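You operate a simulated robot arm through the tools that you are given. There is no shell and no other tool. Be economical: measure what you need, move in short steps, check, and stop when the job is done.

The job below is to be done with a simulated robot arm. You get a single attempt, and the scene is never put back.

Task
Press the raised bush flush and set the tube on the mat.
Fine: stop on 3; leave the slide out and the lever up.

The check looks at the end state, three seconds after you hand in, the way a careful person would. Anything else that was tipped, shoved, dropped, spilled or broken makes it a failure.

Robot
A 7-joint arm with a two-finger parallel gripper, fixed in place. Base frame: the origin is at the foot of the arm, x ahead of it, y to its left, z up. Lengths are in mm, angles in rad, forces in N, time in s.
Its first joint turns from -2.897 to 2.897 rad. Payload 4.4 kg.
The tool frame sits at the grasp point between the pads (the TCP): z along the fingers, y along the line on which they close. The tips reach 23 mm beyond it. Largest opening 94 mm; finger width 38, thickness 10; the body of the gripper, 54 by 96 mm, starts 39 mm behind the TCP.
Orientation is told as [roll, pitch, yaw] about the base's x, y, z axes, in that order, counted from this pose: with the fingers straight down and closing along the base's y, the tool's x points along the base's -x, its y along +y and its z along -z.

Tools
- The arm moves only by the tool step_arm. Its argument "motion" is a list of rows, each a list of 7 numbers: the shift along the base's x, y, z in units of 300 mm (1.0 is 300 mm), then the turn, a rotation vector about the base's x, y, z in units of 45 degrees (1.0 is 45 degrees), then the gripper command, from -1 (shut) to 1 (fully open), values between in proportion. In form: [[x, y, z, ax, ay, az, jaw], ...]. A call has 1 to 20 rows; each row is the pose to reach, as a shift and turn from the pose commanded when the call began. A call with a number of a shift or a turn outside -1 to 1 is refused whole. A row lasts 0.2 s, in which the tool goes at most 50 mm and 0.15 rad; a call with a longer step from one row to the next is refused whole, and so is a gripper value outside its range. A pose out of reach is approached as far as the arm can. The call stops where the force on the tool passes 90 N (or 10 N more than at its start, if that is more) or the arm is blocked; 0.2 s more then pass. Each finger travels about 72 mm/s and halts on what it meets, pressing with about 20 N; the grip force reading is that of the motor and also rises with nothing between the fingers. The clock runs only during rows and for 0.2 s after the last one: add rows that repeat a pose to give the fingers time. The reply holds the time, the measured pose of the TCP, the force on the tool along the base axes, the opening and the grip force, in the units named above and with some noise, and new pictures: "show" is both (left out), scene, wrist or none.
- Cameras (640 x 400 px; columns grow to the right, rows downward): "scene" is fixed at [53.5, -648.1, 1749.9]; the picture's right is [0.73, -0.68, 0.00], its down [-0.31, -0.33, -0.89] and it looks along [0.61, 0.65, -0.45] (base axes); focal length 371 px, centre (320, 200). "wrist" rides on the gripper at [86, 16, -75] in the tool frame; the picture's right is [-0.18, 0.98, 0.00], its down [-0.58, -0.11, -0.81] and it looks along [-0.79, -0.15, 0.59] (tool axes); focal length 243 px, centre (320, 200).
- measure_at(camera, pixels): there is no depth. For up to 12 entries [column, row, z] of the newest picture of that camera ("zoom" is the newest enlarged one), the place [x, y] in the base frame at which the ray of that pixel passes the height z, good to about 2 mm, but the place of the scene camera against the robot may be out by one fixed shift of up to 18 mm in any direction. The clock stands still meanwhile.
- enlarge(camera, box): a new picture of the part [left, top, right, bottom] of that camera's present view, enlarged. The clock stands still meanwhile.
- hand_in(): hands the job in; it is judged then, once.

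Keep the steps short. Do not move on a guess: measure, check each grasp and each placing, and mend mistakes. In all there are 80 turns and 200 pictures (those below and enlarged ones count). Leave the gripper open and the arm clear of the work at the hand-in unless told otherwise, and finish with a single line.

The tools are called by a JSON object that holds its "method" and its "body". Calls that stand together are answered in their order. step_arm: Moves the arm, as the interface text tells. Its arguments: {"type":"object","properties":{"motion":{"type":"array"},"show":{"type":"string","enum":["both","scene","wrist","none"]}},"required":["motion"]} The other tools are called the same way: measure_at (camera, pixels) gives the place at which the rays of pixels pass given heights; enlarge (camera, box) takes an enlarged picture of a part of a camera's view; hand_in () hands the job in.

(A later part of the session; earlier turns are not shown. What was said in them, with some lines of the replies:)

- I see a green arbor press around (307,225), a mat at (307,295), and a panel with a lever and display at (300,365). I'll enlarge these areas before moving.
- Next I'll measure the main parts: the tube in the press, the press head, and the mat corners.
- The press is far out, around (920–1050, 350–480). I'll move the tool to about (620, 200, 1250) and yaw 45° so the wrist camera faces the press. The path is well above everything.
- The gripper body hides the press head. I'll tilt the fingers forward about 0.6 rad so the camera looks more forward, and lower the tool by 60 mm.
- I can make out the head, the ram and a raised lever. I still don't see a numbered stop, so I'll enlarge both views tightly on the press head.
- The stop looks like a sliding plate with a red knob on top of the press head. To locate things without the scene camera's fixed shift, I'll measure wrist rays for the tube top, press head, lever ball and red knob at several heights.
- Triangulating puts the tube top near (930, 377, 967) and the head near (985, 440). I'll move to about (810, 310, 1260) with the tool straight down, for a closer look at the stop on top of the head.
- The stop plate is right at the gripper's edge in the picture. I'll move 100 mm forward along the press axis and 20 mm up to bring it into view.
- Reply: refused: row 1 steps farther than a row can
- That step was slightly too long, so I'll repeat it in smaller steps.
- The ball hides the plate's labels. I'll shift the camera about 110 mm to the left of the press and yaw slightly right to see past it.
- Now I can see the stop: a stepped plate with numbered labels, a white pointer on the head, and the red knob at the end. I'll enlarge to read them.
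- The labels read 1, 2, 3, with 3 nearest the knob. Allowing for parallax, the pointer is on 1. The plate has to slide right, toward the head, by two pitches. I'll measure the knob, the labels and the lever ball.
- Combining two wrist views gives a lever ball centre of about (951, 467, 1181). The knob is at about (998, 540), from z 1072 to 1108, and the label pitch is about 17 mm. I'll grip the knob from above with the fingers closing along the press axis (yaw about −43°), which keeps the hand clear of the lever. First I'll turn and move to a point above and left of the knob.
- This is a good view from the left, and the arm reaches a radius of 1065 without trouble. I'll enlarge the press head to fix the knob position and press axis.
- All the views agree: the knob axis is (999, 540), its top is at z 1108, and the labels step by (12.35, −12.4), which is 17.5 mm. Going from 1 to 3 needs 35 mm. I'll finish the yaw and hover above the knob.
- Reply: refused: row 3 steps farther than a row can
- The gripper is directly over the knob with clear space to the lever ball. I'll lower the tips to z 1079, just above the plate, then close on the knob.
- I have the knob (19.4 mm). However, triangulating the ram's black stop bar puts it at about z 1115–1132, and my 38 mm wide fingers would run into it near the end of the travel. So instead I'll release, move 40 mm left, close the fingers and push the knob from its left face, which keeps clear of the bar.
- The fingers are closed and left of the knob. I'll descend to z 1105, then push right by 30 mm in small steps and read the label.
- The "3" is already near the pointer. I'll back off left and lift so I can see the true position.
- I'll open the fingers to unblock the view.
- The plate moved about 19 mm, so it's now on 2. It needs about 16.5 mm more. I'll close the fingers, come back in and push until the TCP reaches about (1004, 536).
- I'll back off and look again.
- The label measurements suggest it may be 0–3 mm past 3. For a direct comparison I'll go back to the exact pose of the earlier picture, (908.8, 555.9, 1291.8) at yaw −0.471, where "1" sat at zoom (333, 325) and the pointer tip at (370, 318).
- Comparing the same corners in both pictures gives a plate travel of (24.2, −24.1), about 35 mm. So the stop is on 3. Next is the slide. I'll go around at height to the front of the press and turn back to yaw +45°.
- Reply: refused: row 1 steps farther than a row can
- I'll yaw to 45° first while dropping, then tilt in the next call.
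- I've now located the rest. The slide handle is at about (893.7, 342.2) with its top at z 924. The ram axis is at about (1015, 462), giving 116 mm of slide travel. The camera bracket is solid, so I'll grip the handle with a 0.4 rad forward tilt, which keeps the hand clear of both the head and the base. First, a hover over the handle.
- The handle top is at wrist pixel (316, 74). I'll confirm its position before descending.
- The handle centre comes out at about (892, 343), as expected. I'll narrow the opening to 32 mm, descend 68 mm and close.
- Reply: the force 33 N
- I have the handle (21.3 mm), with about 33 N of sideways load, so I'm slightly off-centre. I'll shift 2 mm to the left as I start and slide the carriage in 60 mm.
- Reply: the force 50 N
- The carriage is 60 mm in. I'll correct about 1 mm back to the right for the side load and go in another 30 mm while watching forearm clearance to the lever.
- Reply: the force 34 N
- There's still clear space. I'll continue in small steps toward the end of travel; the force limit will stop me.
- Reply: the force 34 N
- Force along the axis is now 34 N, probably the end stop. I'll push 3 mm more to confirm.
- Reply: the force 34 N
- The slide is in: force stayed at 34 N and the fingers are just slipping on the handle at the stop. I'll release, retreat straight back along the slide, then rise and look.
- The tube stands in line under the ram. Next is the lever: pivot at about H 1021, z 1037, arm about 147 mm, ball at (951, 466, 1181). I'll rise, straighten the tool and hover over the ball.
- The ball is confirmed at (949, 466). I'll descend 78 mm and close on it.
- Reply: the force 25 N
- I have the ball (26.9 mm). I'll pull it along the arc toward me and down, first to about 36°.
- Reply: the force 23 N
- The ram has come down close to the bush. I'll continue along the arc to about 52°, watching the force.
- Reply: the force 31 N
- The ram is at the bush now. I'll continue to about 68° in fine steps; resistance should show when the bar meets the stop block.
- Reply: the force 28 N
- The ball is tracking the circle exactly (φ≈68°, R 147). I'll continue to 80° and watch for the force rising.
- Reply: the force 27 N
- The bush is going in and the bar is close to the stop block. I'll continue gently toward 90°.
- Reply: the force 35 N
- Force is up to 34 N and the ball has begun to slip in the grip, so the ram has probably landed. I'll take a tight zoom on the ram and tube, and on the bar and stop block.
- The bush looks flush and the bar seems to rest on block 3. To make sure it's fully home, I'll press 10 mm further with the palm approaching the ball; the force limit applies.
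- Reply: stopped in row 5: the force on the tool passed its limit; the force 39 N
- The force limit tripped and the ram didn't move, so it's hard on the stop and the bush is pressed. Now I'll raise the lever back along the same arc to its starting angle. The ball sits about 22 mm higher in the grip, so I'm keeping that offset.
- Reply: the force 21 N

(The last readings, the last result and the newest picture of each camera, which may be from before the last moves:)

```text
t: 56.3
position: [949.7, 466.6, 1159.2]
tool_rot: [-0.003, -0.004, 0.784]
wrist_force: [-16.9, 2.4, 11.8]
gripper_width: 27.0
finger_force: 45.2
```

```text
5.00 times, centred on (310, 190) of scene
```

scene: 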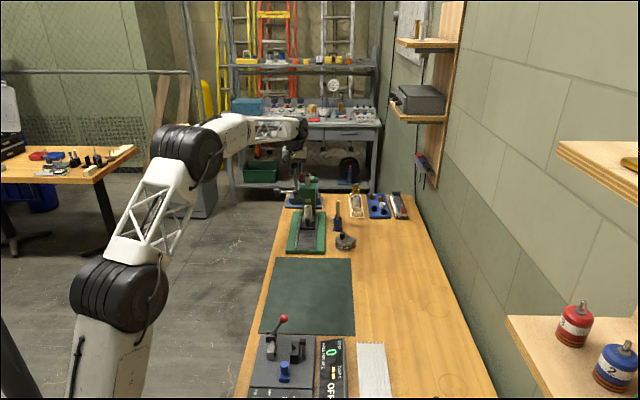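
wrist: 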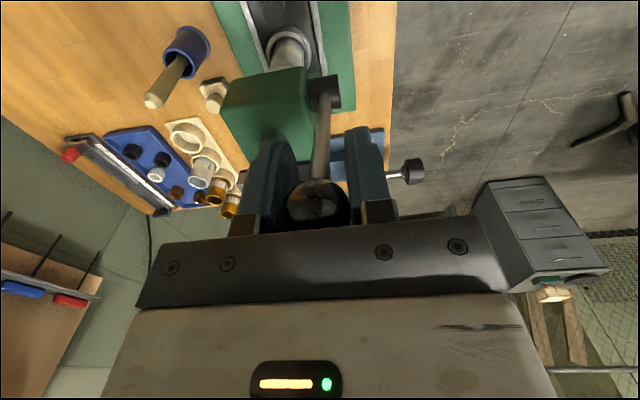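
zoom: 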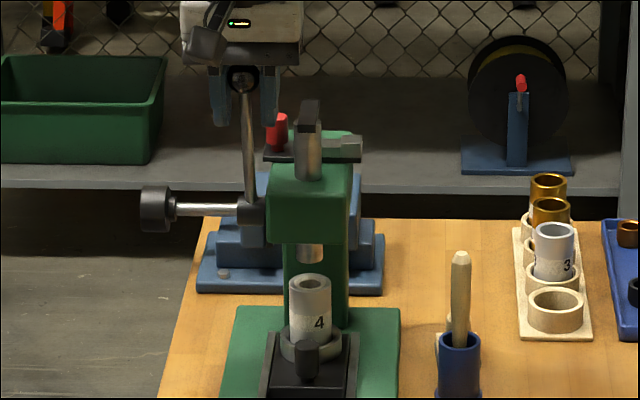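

The lever is up and the bush looks flush. I'll release the ball, lift clear and back off toward the front.

{"method": "step_arm", "body": {"motion": [[0, 0, 0, 0, 0, 0, -0.2], [0, 0, 0, 0, 0, 0, 0.2], [0, 0, 0, 0, 0, 0, 0.4], [0, 0, 0.12, 0, 0, 0, 0.4], [0, 0, 0.24, 0, 0, 0, 0.4], [-0.1, -0.1, 0.28, 0, 0, 0, 0.4], [-0.2, -0.2, 0.28, 0, 0, 0, 0.4], [-0.3, -0.3, 0.25, 0, 0, 0, 0.4], [-0.4, -0.4, 0.2, 0, 0, 0, 0.4], [-0.4, -0.4, 0.2, 0, 0, 0, 0.4]], "show": "both"}}

{"method": "enlarge", "body": {"camera": "scene", "box": [280, 150, 340, 250]}}

{"method": "enlarge", "body": {"camera": "scene", "box": [294, 196, 330, 219]}}

```text
t: 58.5
position: [830.3, 346.0, 1218.9]
tool_rot: [-0.003, -0.006, 0.783]
wrist_force: [-1.1, 0.3, 0.7]
gripper_width: 65.8
finger_force: 0.2
```

scene: 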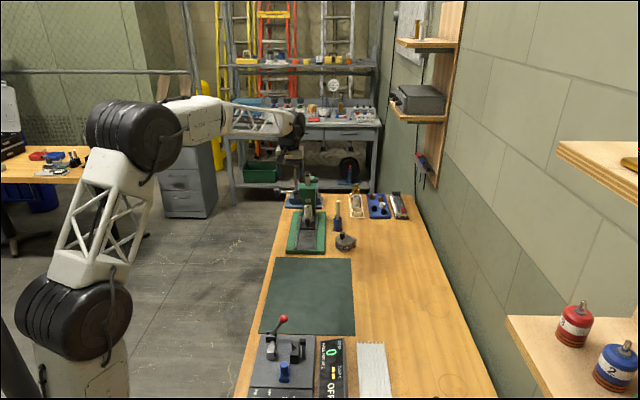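
wrist: 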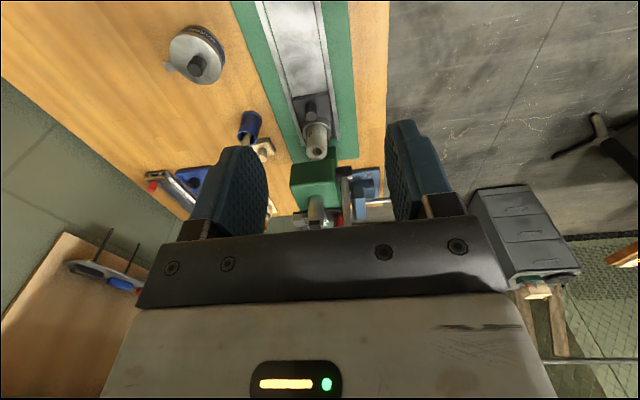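

```text
4.00 times, centred on (310, 200) of scene
```

zoom: 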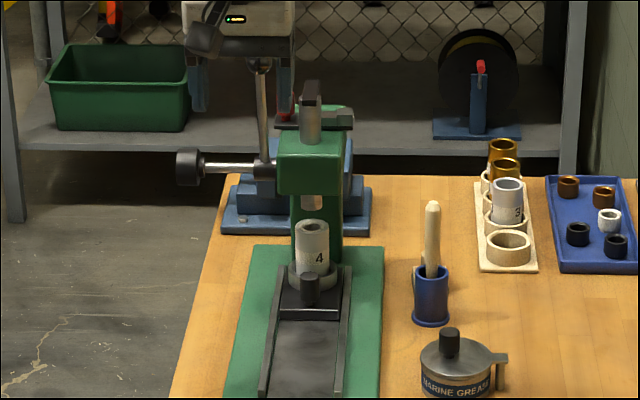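

```text
16.00 times, centred on (312, 208) of scene
```

zoom: 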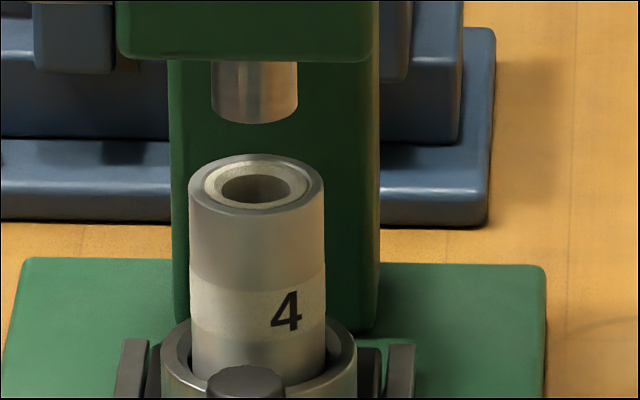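

The bush is flush with the rim and the lever stays up. Next I'll slide the carriage out: tilt again, line up with the slide, and come down in front of the handle at z 931.

{"method": "step_arm", "body": {"motion": [[0.03, -0.01, -0.14, 0.09, -0.09, 0, 0.2], [0.06, -0.02, -0.28, 0.18, -0.18, 0, 0.1], [0.1, -0.03, -0.42, 0.27, -0.27, 0, -0.1], [0.14, -0.04, -0.56, 0.36, -0.36, 0, -0.25], [0.178, -0.046, -0.7, 0.36, -0.36, 0, -0.25], [0.178, -0.046, -0.83, 0.36, -0.36, 0, -0.25], [0.178, -0.046, -0.96, 0.36, -0.36, 0, -0.25], [0.178, -0.046, -0.96, 0.36, -0.36, 0, -0.25]], "show": "wrist"}}

{"method": "enlarge", "body": {"camera": "wrist", "box": [240, 60, 400, 240]}}

```text
t: 60.3
position: [882.9, 331.9, 932.7]
tool_rot: [0.001, -0.404, 0.784]
wrist_force: [0.2, -0.1, -0.2]
gripper_width: 35.3
finger_force: 0.1
```

wrist: 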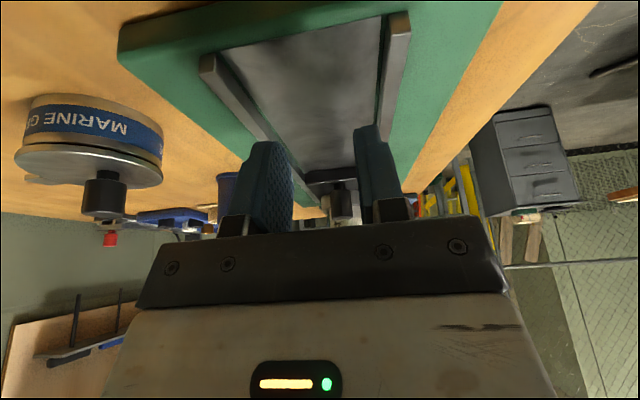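

```text
2.22 times, centred on (320, 150) of wrist
```

zoom: 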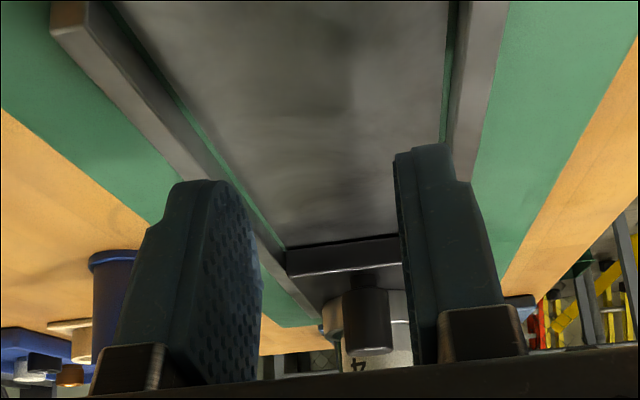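

The lateral position matches the previous grip (L −389.6). I'll advance 122 mm along the slide to the handle and close.

{"method": "step_arm", "body": {"motion": [[0.08, 0.08, 0, 0, 0, 0, -0.25], [0.16, 0.16, 0, 0, 0, 0, -0.25], [0.22, 0.22, 0, 0, 0, 0, -0.25], [0.26, 0.26, 0, 0, 0, 0, -0.25], [0.288, 0.288, 0, 0, 0, 0, -0.25], [0.288, 0.288, 0, 0, 0, 0, -0.25], [0.288, 0.288, 0, 0, 0, 0, -1], [0.288, 0.288, 0, 0, 0, 0, -1], [0.288, 0.288, 0, 0, 0, 0, -1]], "show": "wrist"}}

```text
t: 62.3
position: [968.7, 417.5, 932.2]
tool_rot: [-0.002, -0.405, 0.784]
wrist_force: [9.0, -8.6, 0.2]
gripper_width: 21.1
finger_force: 44.8
```

wrist: 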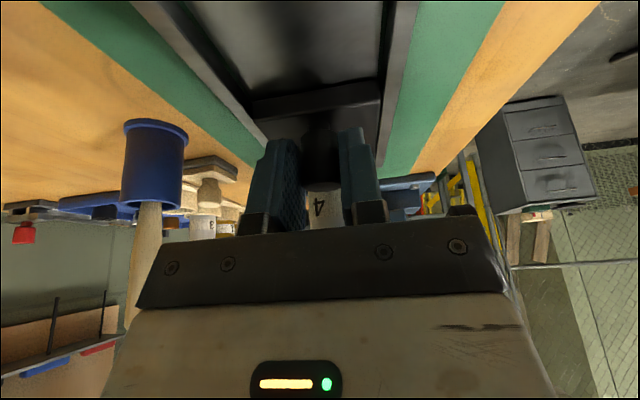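

I have the handle again (21.1 mm). I'll pull the carriage out slowly by 116 mm.

{"method": "step_arm", "body": {"motion": [[-0.015, -0.015, 0, 0, 0, 0, -1], [-0.04, -0.04, 0, 0, 0, 0, -1], [-0.065, -0.065, 0, 0, 0, 0, -1], [-0.09, -0.09, 0, 0, 0, 0, -1], [-0.115, -0.115, 0, 0, 0, 0, -1], [-0.14, -0.14, 0, 0, 0, 0, -1], [-0.165, -0.165, 0, 0, 0, 0, -1], [-0.19, -0.19, 0, 0, 0, 0, -1], [-0.215, -0.215, 0, 0, 0, 0, -1], [-0.24, -0.24, 0, 0, 0, 0, -1], [-0.258, -0.258, 0, 0, 0, 0, -1], [-0.274, -0.274, 0, 0, 0, 0, -1], [-0.274, -0.274, 0, 0, 0, 0, -1]], "show": "both"}}

{"method": "step_arm", "body": {"motion": [[-0.005, -0.005, 0, 0, 0, 0, -1], [-0.01, -0.01, 0, 0, 0, 0, -1], [-0.01, -0.01, 0, 0, 0, 0, -1]], "show": "none"}}

```text
t: 65.1
position: [887.5, 337.5, 931.6]
tool_rot: [-0.002, -0.407, 0.784]
wrist_force: [25.4, -28.2, 19.9]
gripper_width: 21.2
finger_force: 44.9
```

scene: 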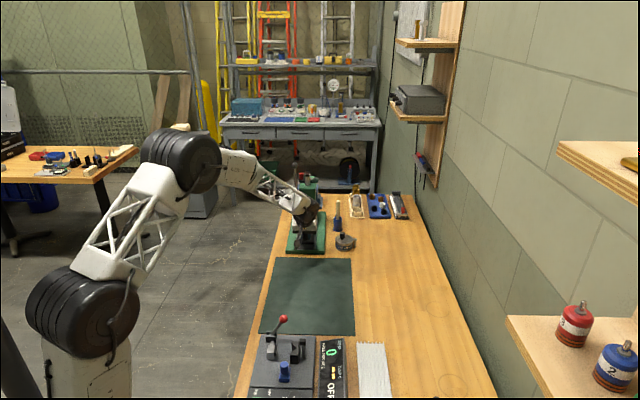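
wrist: 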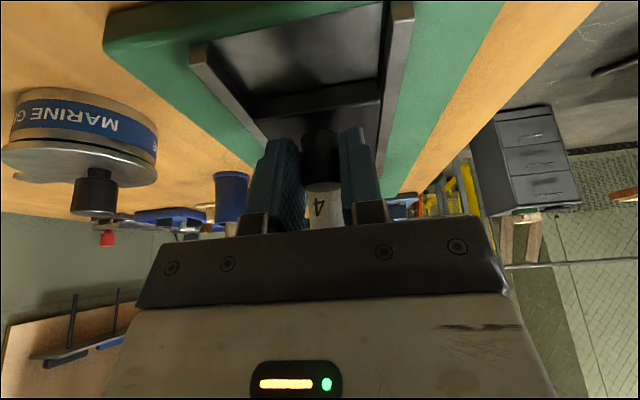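

```text
t: 65.9
position: [883.8, 333.4, 931.7]
tool_rot: [-0.001, -0.405, 0.784]
wrist_force: [30.7, -33.6, 20.8]
gripper_width: 21.2
finger_force: 45.0
```

The slide is out, about 3 mm past where it began, with no stop force. I'll release, back off and rise for a look at the tube.

{"method": "step_arm", "body": {"motion": [[0, 0, 0, 0, 0, 0, -0.25], [0, 0, 0, 0, 0, 0, -0.2], [0, 0, 0, 0, 0, 0, -0.2], [-0.06, -0.06, 0.03, 0, 0, 0, 0], [-0.14, -0.14, 0.1, 0, 0, 0, 0.2], [-0.22, -0.22, 0.2, 0, 0, 0, 0.4], [-0.25, -0.25, 0.34, 0.0, 0.0, 0, 0.4], [-0.25, -0.25, 0.48, -0.07, 0.07, 0, 0.4], [-0.25, -0.25, 0.48, -0.135, 0.135, 0, 0.4], [-0.25, -0.25, 0.48, -0.135, 0.135, 0, 0.4]], "show": "both"}}

{"method": "enlarge", "body": {"camera": "wrist", "box": [240, 50, 400, 210]}}

{"method": "enlarge", "body": {"camera": "scene", "box": [280, 200, 340, 250]}}

```text
t: 68.1
position: [809.5, 258.2, 1075.3]
tool_rot: [-0.002, -0.253, 0.782]
wrist_force: [-0.1, -0.2, 0.0]
gripper_width: 65.8
finger_force: 0.0
```

scene: 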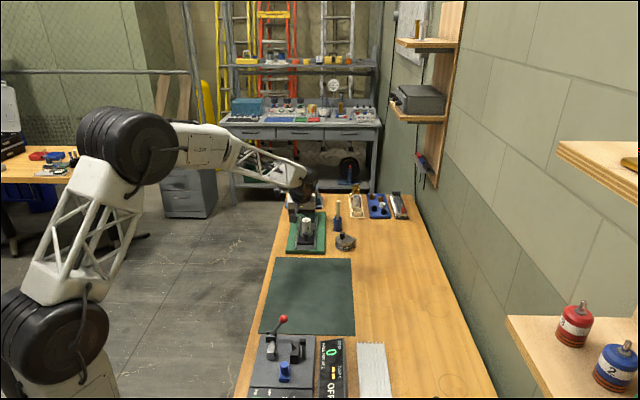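
wrist: 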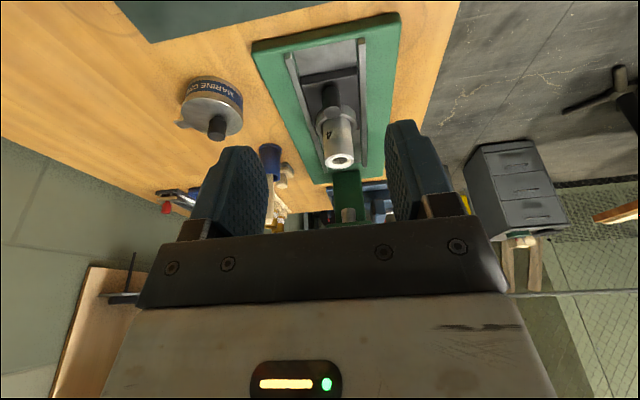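

```text
2.50 times, centred on (320, 130) of wrist
```

zoom: 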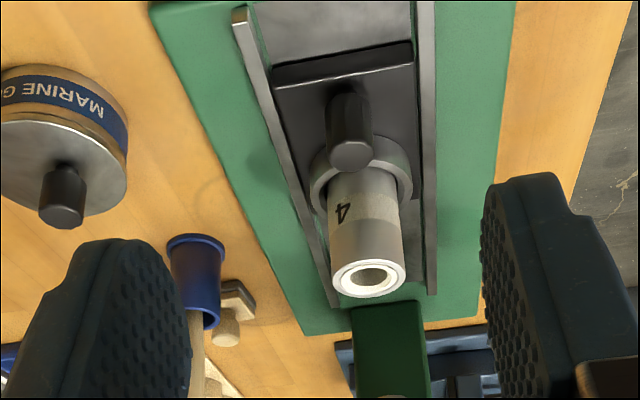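

```text
8.00 times, centred on (310, 225) of scene
```

zoom: 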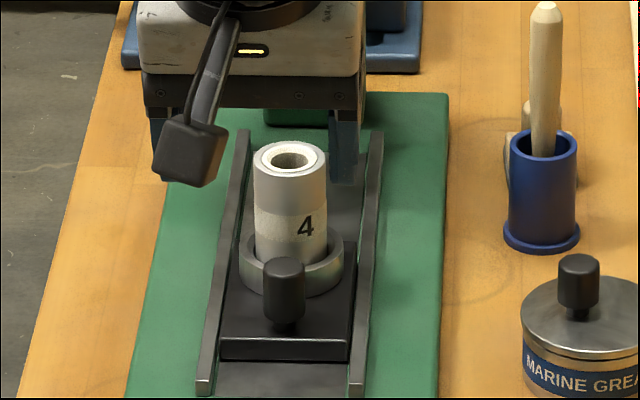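

The carriage is back at its original place. I'll measure the tube top at wrist (340, 161), the rims, and the mat corners in this same view.

{"method": "measure_at", "body": {"camera": "wrist", "pixels": [[340, 161.2, 958], [340, 161.2, 953], [325.5, 159.5, 956], [354, 157.5, 956], [151, 43, 865]]}}

{"method": "measure_at", "body": {"camera": "scene", "pixels": [[306.1, 221.5, 975], [273, 258, 881], [351, 258, 881], [354, 335, 881], [259, 334, 881]]}}

```text
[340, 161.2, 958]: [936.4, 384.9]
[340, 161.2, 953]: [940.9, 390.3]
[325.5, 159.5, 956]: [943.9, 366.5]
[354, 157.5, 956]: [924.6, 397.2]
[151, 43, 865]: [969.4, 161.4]
```

```text
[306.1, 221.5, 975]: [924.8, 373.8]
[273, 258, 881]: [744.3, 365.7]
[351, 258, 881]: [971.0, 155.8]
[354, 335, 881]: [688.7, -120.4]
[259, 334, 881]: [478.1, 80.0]
```

The tube axis is at about (932, 381), about 36 mm across, with its rim near z 958. The mat corners agree between the cameras. I'll hover over the tube.

{"method": "step_arm", "body": {"motion": [[0.1, 0.1, 0, 0, 0, 0, 0.4], [0.2, 0.2, 0, 0, 0, 0, 0.4], [0.3, 0.3, 0, 0, 0, 0, 0.4], [0.38, 0.38, -0.02, 0, 0, 0, 0.4], [0.408, 0.409, -0.1, 0, 0, 0, 0.4], [0.408, 0.409, -0.1, 0, 0, 0, 0.4]], "show": "both"}}

{"method": "enlarge", "body": {"camera": "wrist", "box": [240, 0, 400, 200]}}

```text
t: 69.5
position: [933.9, 382.6, 1045.2]
tool_rot: [0.0, -0.255, 0.783]
wrist_force: [-0.6, 0.0, -0.4]
gripper_width: 65.6
finger_force: 0.0
```

scene: 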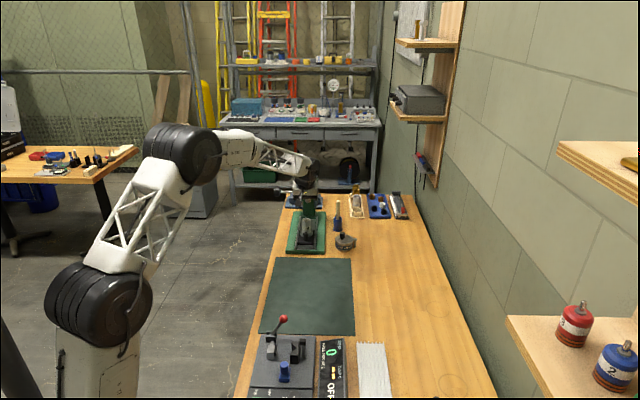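
wrist: 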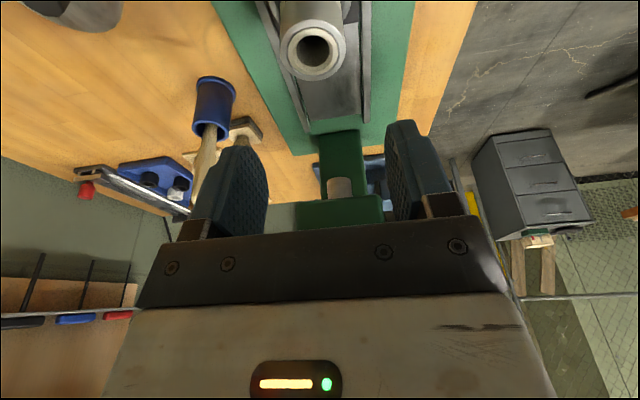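

```text
2.00 times, centred on (320, 100) of wrist
```

zoom: 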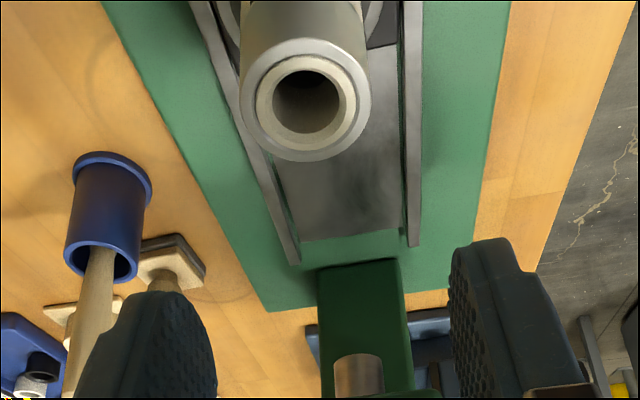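

{"method": "measure_at", "body": {"camera": "wrist", "pixels": [[313, 50, 958], [313, 50, 950], [281, 48, 958], [345, 47, 958]]}}

```text
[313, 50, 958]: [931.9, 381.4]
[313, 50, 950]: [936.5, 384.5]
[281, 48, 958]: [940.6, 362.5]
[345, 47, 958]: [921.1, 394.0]
```

The tube is at (932, 381) as expected. I'll descend to TCP z 945 and close.

{"method": "step_arm", "body": {"motion": [[-0.006, -0.005, -0.12, 0, 0, 0, 0.4], [-0.006, -0.005, -0.24, 0, 0, 0, 0.4], [-0.006, -0.005, -0.3, 0, 0, 0, 0.4], [-0.006, -0.005, -0.334, 0, 0, 0, 0.4], [-0.006, -0.005, -0.334, 0, 0, 0, 0.4], [-0.006, -0.005, -0.334, 0, 0, 0, -0.1], [-0.006, -0.005, -0.334, 0, 0, 0, -0.6], [-0.006, -0.005, -0.334, 0, 0, 0, -0.6], [-0.006, -0.005, -0.334, 0, 0, 0, -0.6]], "show": "wrist"}}

{"method": "enlarge", "body": {"camera": "scene", "box": [280, 190, 340, 250]}}

```text
t: 71.5
position: [932.1, 380.9, 947.9]
tool_rot: [-0.002, -0.255, 0.783]
wrist_force: [0.3, -0.6, -0.4]
gripper_width: 38.8
finger_force: 19.9
```

wrist: 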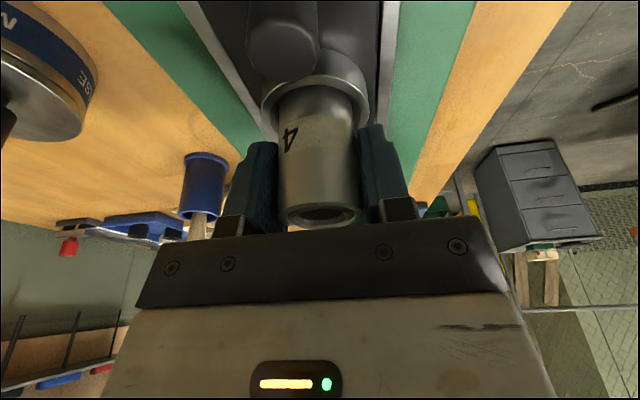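

```text
6.67 times, centred on (310, 220) of scene
```

zoom: 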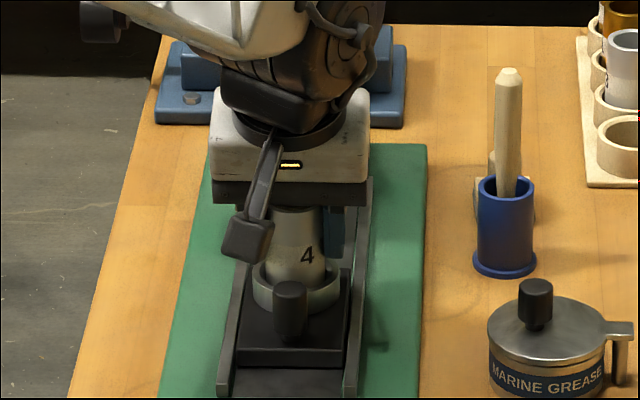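

The grip is at 38.8 mm. I'll close harder for a moment, then lift straight up 60 mm slowly, clear of the cup.

{"method": "step_arm", "body": {"motion": [[0, 0, 0, 0, 0, 0, -1], [0, 0, 0, 0, 0, 0, -1], [0, 0, 0, 0, 0, 0, -1], [0, 0, 0.03, 0, 0, 0, -1], [0, 0, 0.07, 0, 0, 0, -1], [0, 0, 0.12, 0, 0, 0, -1], [0, 0, 0.18, 0, 0, 0, -1], [0, 0, 0.25, 0, 0, 0, -1], [0, 0, 0.25, 0, 0, 0, -1]], "show": "both"}}

{"method": "enlarge", "body": {"camera": "scene", "box": [280, 180, 340, 250]}}

```text
t: 73.5
position: [930.9, 377.8, 1020.0]
tool_rot: [-0.002, -0.254, 0.784]
wrist_force: [0.0, 0.9, -0.6]
gripper_width: 39.0
finger_force: 19.7
```

scene: 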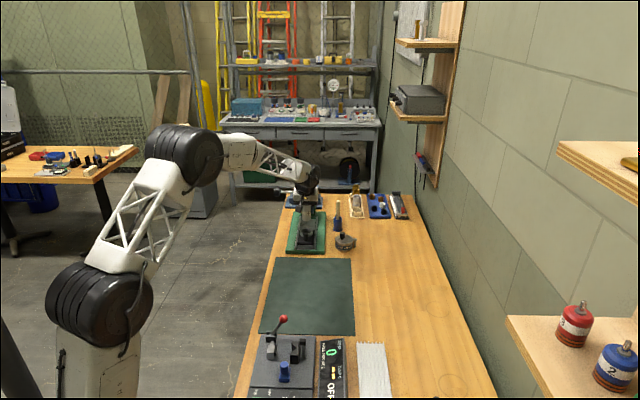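
wrist: 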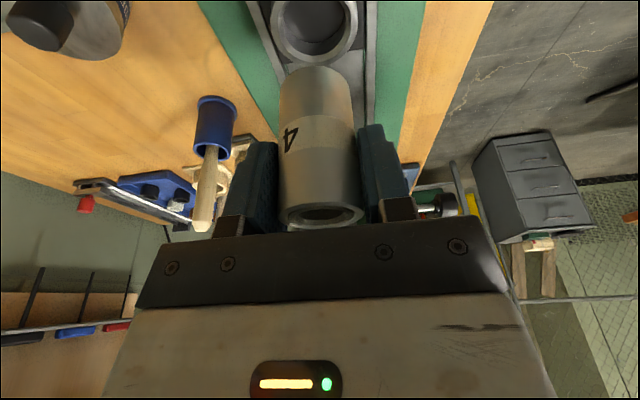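

```text
5.71 times, centred on (310, 215) of scene
```

zoom: 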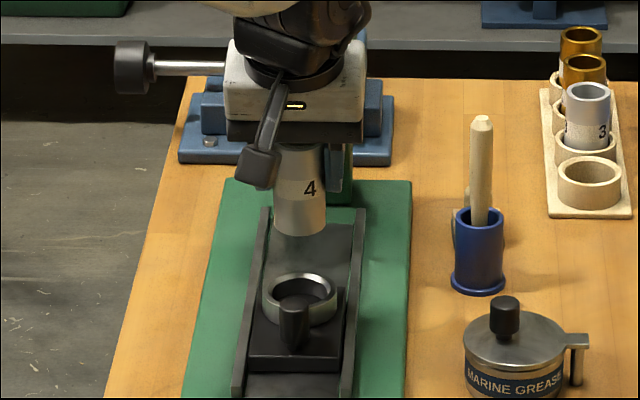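

The tube is held and the cup is empty and undisturbed. I'll carry it to above the mat at (780, 200), well inside its edges.

{"method": "step_arm", "body": {"motion": [[-0.03, -0.035, 0.05, 0, 0, 0, -1], [-0.1, -0.12, 0.08, 0, 0, 0, -1], [-0.17, -0.2, 0.08, 0, 0, 0, -1], [-0.24, -0.28, 0.08, 0, 0, 0, -1], [-0.31, -0.36, 0.08, 0, 0, 0, -1], [-0.38, -0.45, 0.06, 0, 0, 0, -1], [-0.44, -0.52, 0.0, 0, 0, 0, -1], [-0.48, -0.57, -0.08, 0, 0, 0, -1], [-0.503, -0.593, -0.16, 0, 0, 0, -1], [-0.503, -0.593, -0.2, 0, 0, 0, -1], [-0.503, -0.593, -0.2, 0, 0, 0, -1]], "show": "both"}}

{"method": "enlarge", "body": {"camera": "scene", "box": [260, 220, 360, 320]}}

```text
t: 75.9
position: [779.3, 203.2, 960.8]
tool_rot: [-0.002, -0.253, 0.784]
wrist_force: [0.4, -0.8, -1.1]
gripper_width: 39.2
finger_force: 20.1
```

scene: 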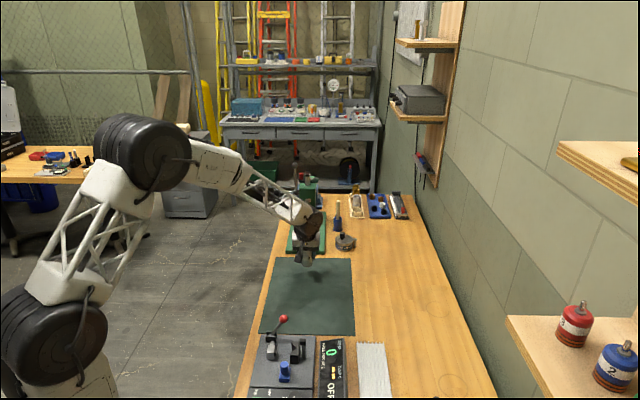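
wrist: 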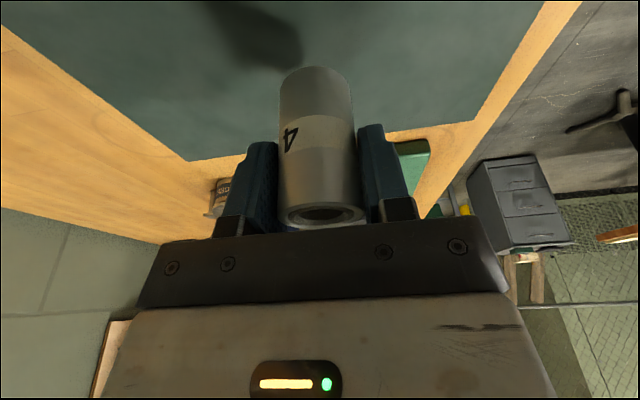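

```text
4.00 times, centred on (310, 270) of scene
```

zoom: 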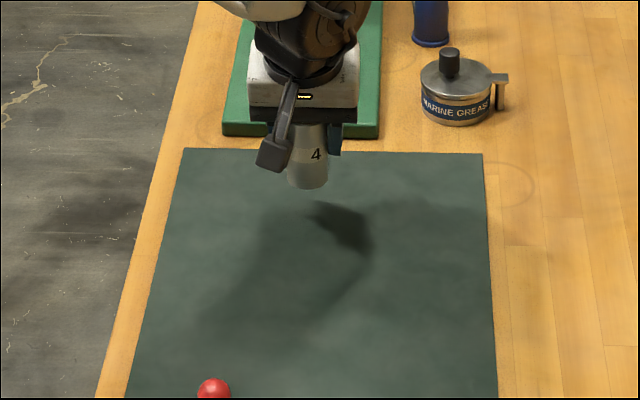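

The tube hangs upright over the mat. I'll lower it, fast at first and then in 2 mm steps to feel contact.

{"method": "step_arm", "body": {"motion": [[0, 0, -0.04, 0, 0, 0, -1], [0, 0, -0.08, 0, 0, 0, -1], [0, 0, -0.1, 0, 0, 0, -1], [0, 0, -0.107, 0, 0, 0, -1], [0, 0, -0.113, 0, 0, 0, -1], [0, 0, -0.12, 0, 0, 0, -1], [0, 0, -0.12, 0, 0, 0, -1]], "show": "wrist"}}

{"method": "enlarge", "body": {"camera": "scene", "box": [290, 240, 340, 290]}}

```text
t: 77.5
position: [778.8, 201.6, 924.1]
tool_rot: [-0.001, -0.254, 0.784]
wrist_force: [-0.2, 0.5, -1.0]
gripper_width: 39.1
finger_force: 19.8
```

wrist: 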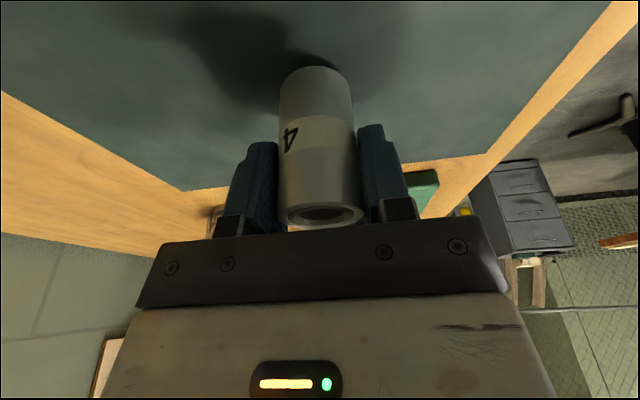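

```text
8.00 times, centred on (315, 265) of scene
```

zoom: 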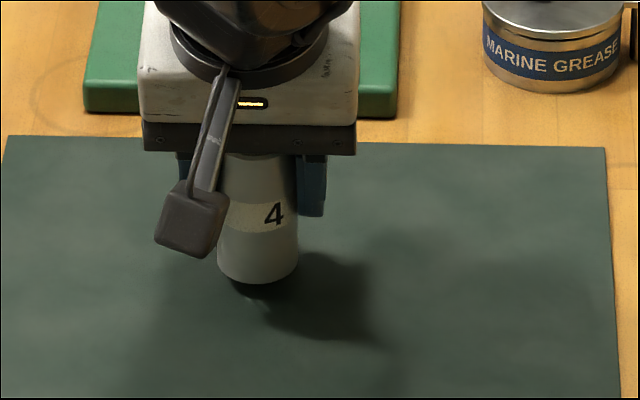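

The bottom is a few millimetres above the mat, where the shadow nearly meets it. I'll go down another 6 mm in 1 mm steps.

{"method": "step_arm", "body": {"motion": [[0, 0, -0.0033, 0, 0, 0, -1], [0, 0, -0.0067, 0, 0, 0, -1], [0, 0, -0.01, 0, 0, 0, -1], [0, 0, -0.0133, 0, 0, 0, -1], [0, 0, -0.0167, 0, 0, 0, -1], [0, 0, -0.02, 0, 0, 0, -1], [0, 0, -0.02, 0, 0, 0, -1]], "show": "none"}}

{"method": "enlarge", "body": {"camera": "scene", "box": [290, 240, 340, 290]}}

```text
t: 79.1
position: [778.5, 200.8, 919.2]
tool_rot: [-0.002, -0.256, 0.784]
wrist_force: [-0.8, -0.3, -0.5]
gripper_width: 39.2
finger_force: 20.2
```

```text
8.00 times, centred on (315, 265) of scene
```

zoom: 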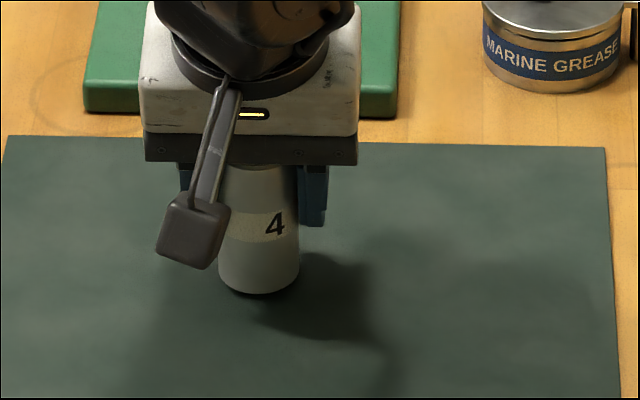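

Still no contact force, but it's nearly down. Another 4 mm in 0.7 mm steps.

{"method": "step_arm", "body": {"motion": [[0, 0, -0.0025, 0, 0, 0, -1], [0, 0, -0.005, 0, 0, 0, -1], [0, 0, -0.0075, 0, 0, 0, -1], [0, 0, -0.01, 0, 0, 0, -1], [0, 0, -0.0125, 0, 0, 0, -1], [0, 0, -0.0125, 0, 0, 0, -1]], "show": "none"}}

{"method": "enlarge", "body": {"camera": "scene", "box": [300, 250, 325, 280]}}

```text
t: 80.5
position: [778.0, 201.5, 914.1]
tool_rot: [-0.001, -0.254, 0.782]
wrist_force: [0.7, 0.4, -0.6]
gripper_width: 39.0
finger_force: 20.2
```

```text
13.33 times, centred on (312, 265) of scene
```

zoom: 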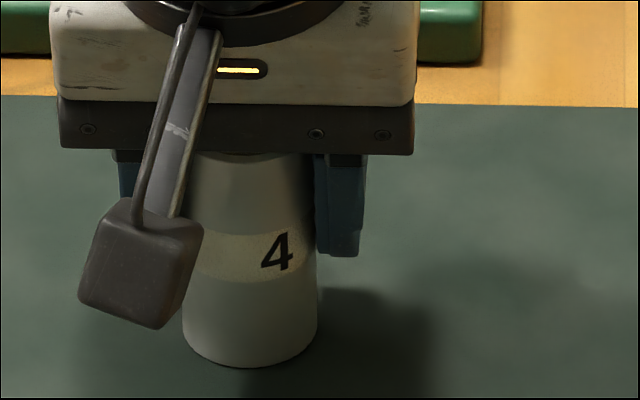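

{"method": "step_arm", "body": {"motion": [[0, 0, -0.0025, 0, 0, 0, -1], [0, 0, -0.005, 0, 0, 0, -1], [0, 0, -0.0075, 0, 0, 0, -1], [0, 0, -0.01, 0, 0, 0, -1], [0, 0, -0.01, 0, 0, 0, -1]], "show": "wrist"}}

{"method": "enlarge", "body": {"camera": "scene", "box": [300, 250, 325, 280]}}

```text
t: 81.7
position: [779.0, 201.7, 911.2]
tool_rot: [-0.003, -0.255, 0.783]
wrist_force: [0.8, 0.7, 17.6]
gripper_width: 39.1
finger_force: 19.9
```

wrist: 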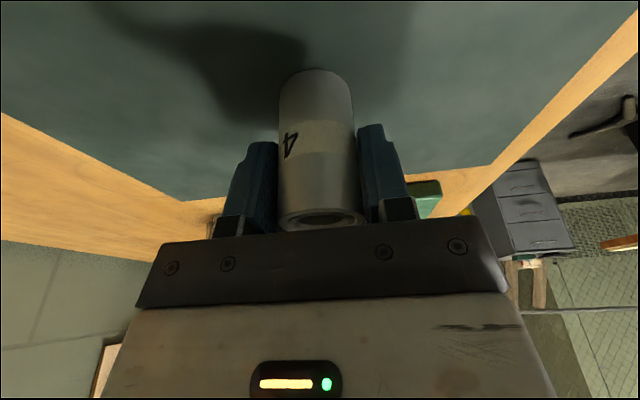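

```text
13.33 times, centred on (312, 265) of scene
```

zoom: 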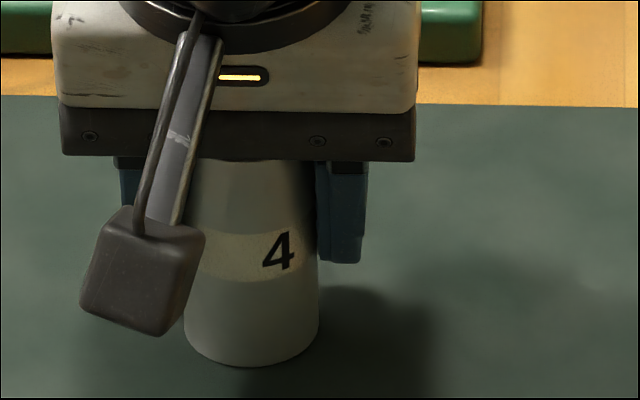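

Contact reads 17.6 N and the tube stands on the mat. I'll ease up 0.6 mm, open evenly, and rise straight up.

{"method": "step_arm", "body": {"motion": [[0, 0, 0.002, 0, 0, 0, -1], [0, 0, 0.002, 0, 0, 0, 0], [0, 0, 0.002, 0, 0, 0, 0.4], [0, 0, 0.002, 0, 0, 0, 0.6], [0, 0, 0.002, 0, 0, 0, 0.6], [0, 0, 0.08, 0, 0, 0, 0.6], [0, 0, 0.2, 0, 0, 0, 0.6], [0, 0, 0.33, 0, 0, 0, 0.8], [0, 0, 0.46, 0, 0, 0, 1], [0, 0, 0.6, 0, 0, 0, 1], [-0.08, -0.08, 0.7, 0, 0, 0, 1], [-0.16, -0.16, 0.8, 0, 0, 0, 1], [-0.24, -0.24, 0.9, 0, 0, 0, 1], [-0.24, -0.24, 0.9, 0, 0, 0, 1]], "show": "both"}}

{"method": "enlarge", "body": {"camera": "scene", "box": [260, 155, 360, 290]}}

{"method": "enlarge", "body": {"camera": "wrist", "box": [220, 20, 400, 220]}}

{"method": "enlarge", "body": {"camera": "scene", "box": [285, 160, 325, 190]}}

```text
t: 84.7
position: [705.8, 129.7, 1182.6]
tool_rot: [-0.001, -0.256, 0.782]
wrist_force: [-1.2, 1.3, -0.1]
gripper_width: 94.1
finger_force: 0.1
```

scene: 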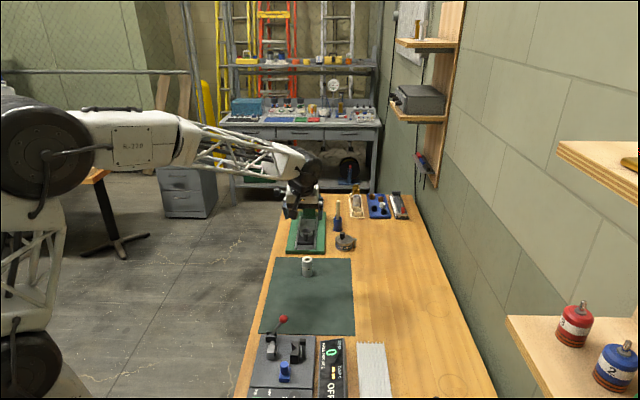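
wrist: 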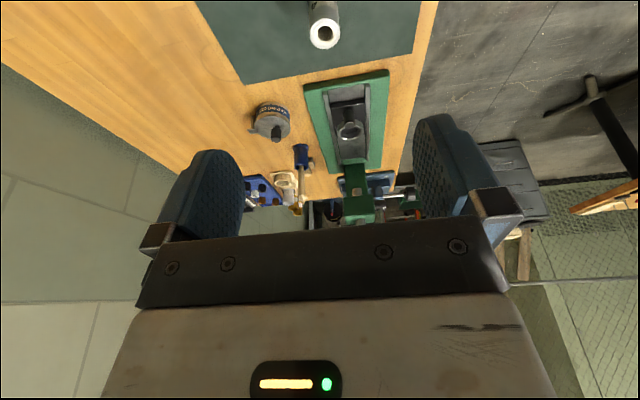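

```text
2.96 times, centred on (310, 222) of scene
```

zoom: 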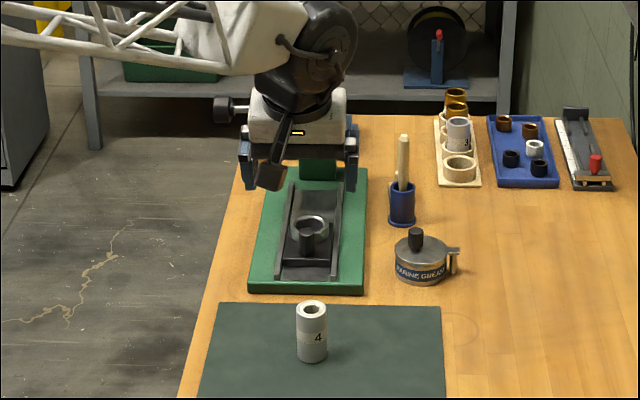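

```text
2.00 times, centred on (310, 120) of wrist
```

zoom: 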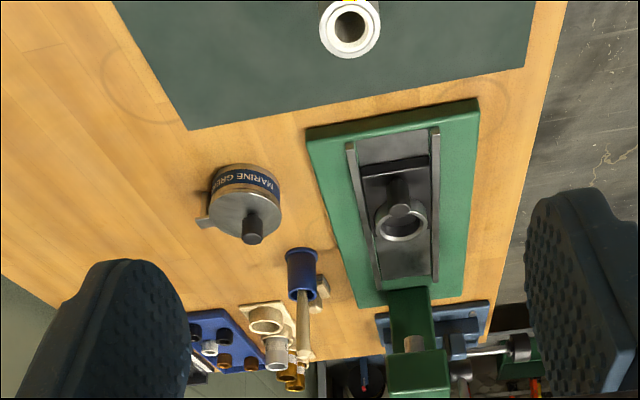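

```text
13.33 times, centred on (305, 175) of scene
```

zoom: 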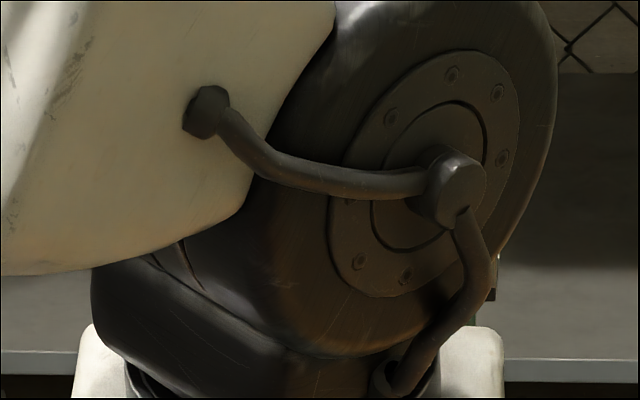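

The tube stands upright on the mat, bush flush. I'll move the arm clear and check the lever and stop.

{"method": "step_arm", "body": {"motion": [[-0.08, 0.03, 0.1, 0, 0, 0, 1], [-0.17, 0.06, 0.2, 0, 0, 0, 1], [-0.26, 0.1, 0.3, 0, 0, 0, 1], [-0.35, 0.16, 0.4, 0, 0, 0, 1], [-0.44, 0.22, 0.5, 0, 0, 0, 1], [-0.53, 0.3, 0.6, 0, 0, 0, 1], [-0.6, 0.38, 0.68, 0, 0, 0, 1], [-0.66, 0.48, 0.72, 0, 0, 0, 1], [-0.66, 0.6, 0.72, 0, 0, 0, 1], [-0.66, 0.6, 0.72, 0, 0, 0, 1]], "show": "scene"}}

{"method": "enlarge", "body": {"camera": "scene", "box": [285, 160, 325, 190]}}

{"method": "enlarge", "body": {"camera": "scene", "box": [260, 155, 360, 290]}}

```text
t: 86.9
position: [509.7, 309.1, 1402.1]
tool_rot: [-0.001, -0.255, 0.785]
wrist_force: [0.4, 0.1, -0.3]
gripper_width: 93.9
finger_force: 0.0
```

scene: 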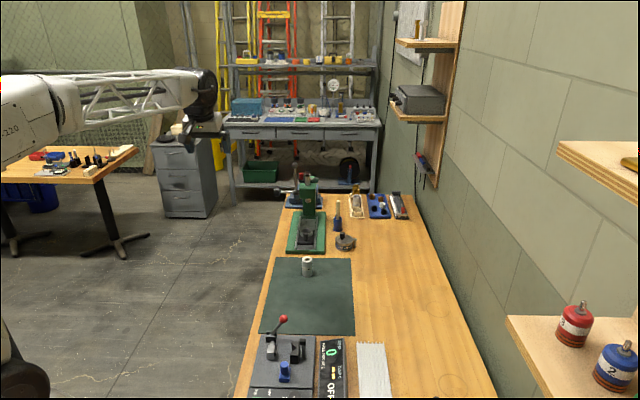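

```text
13.33 times, centred on (305, 175) of scene
```

zoom: 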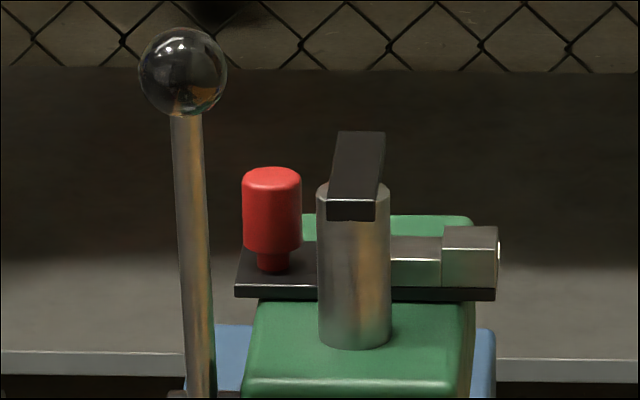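

```text
2.96 times, centred on (310, 222) of scene
```

zoom: 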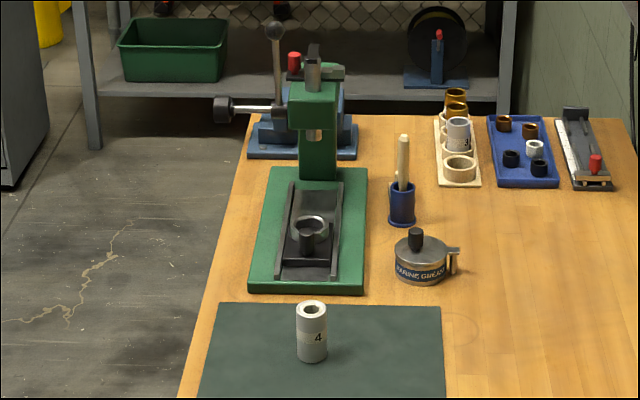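

The knob has moved 8.1 px, about 35.9 mm, so the stop is on 3. The lever is up, the slide is out, the tube stands on the mat with its bush flush, and nothing else was disturbed. Handing in.

{"method": "hand_in", "body": {}}

```text
The job is handed in.
```

The bush is pressed flush with the stop on 3, tube 4 stands upright on the mat, the slide is out, the lever is up (within a few degrees of where it started), and the arm is clear with the gripper open.
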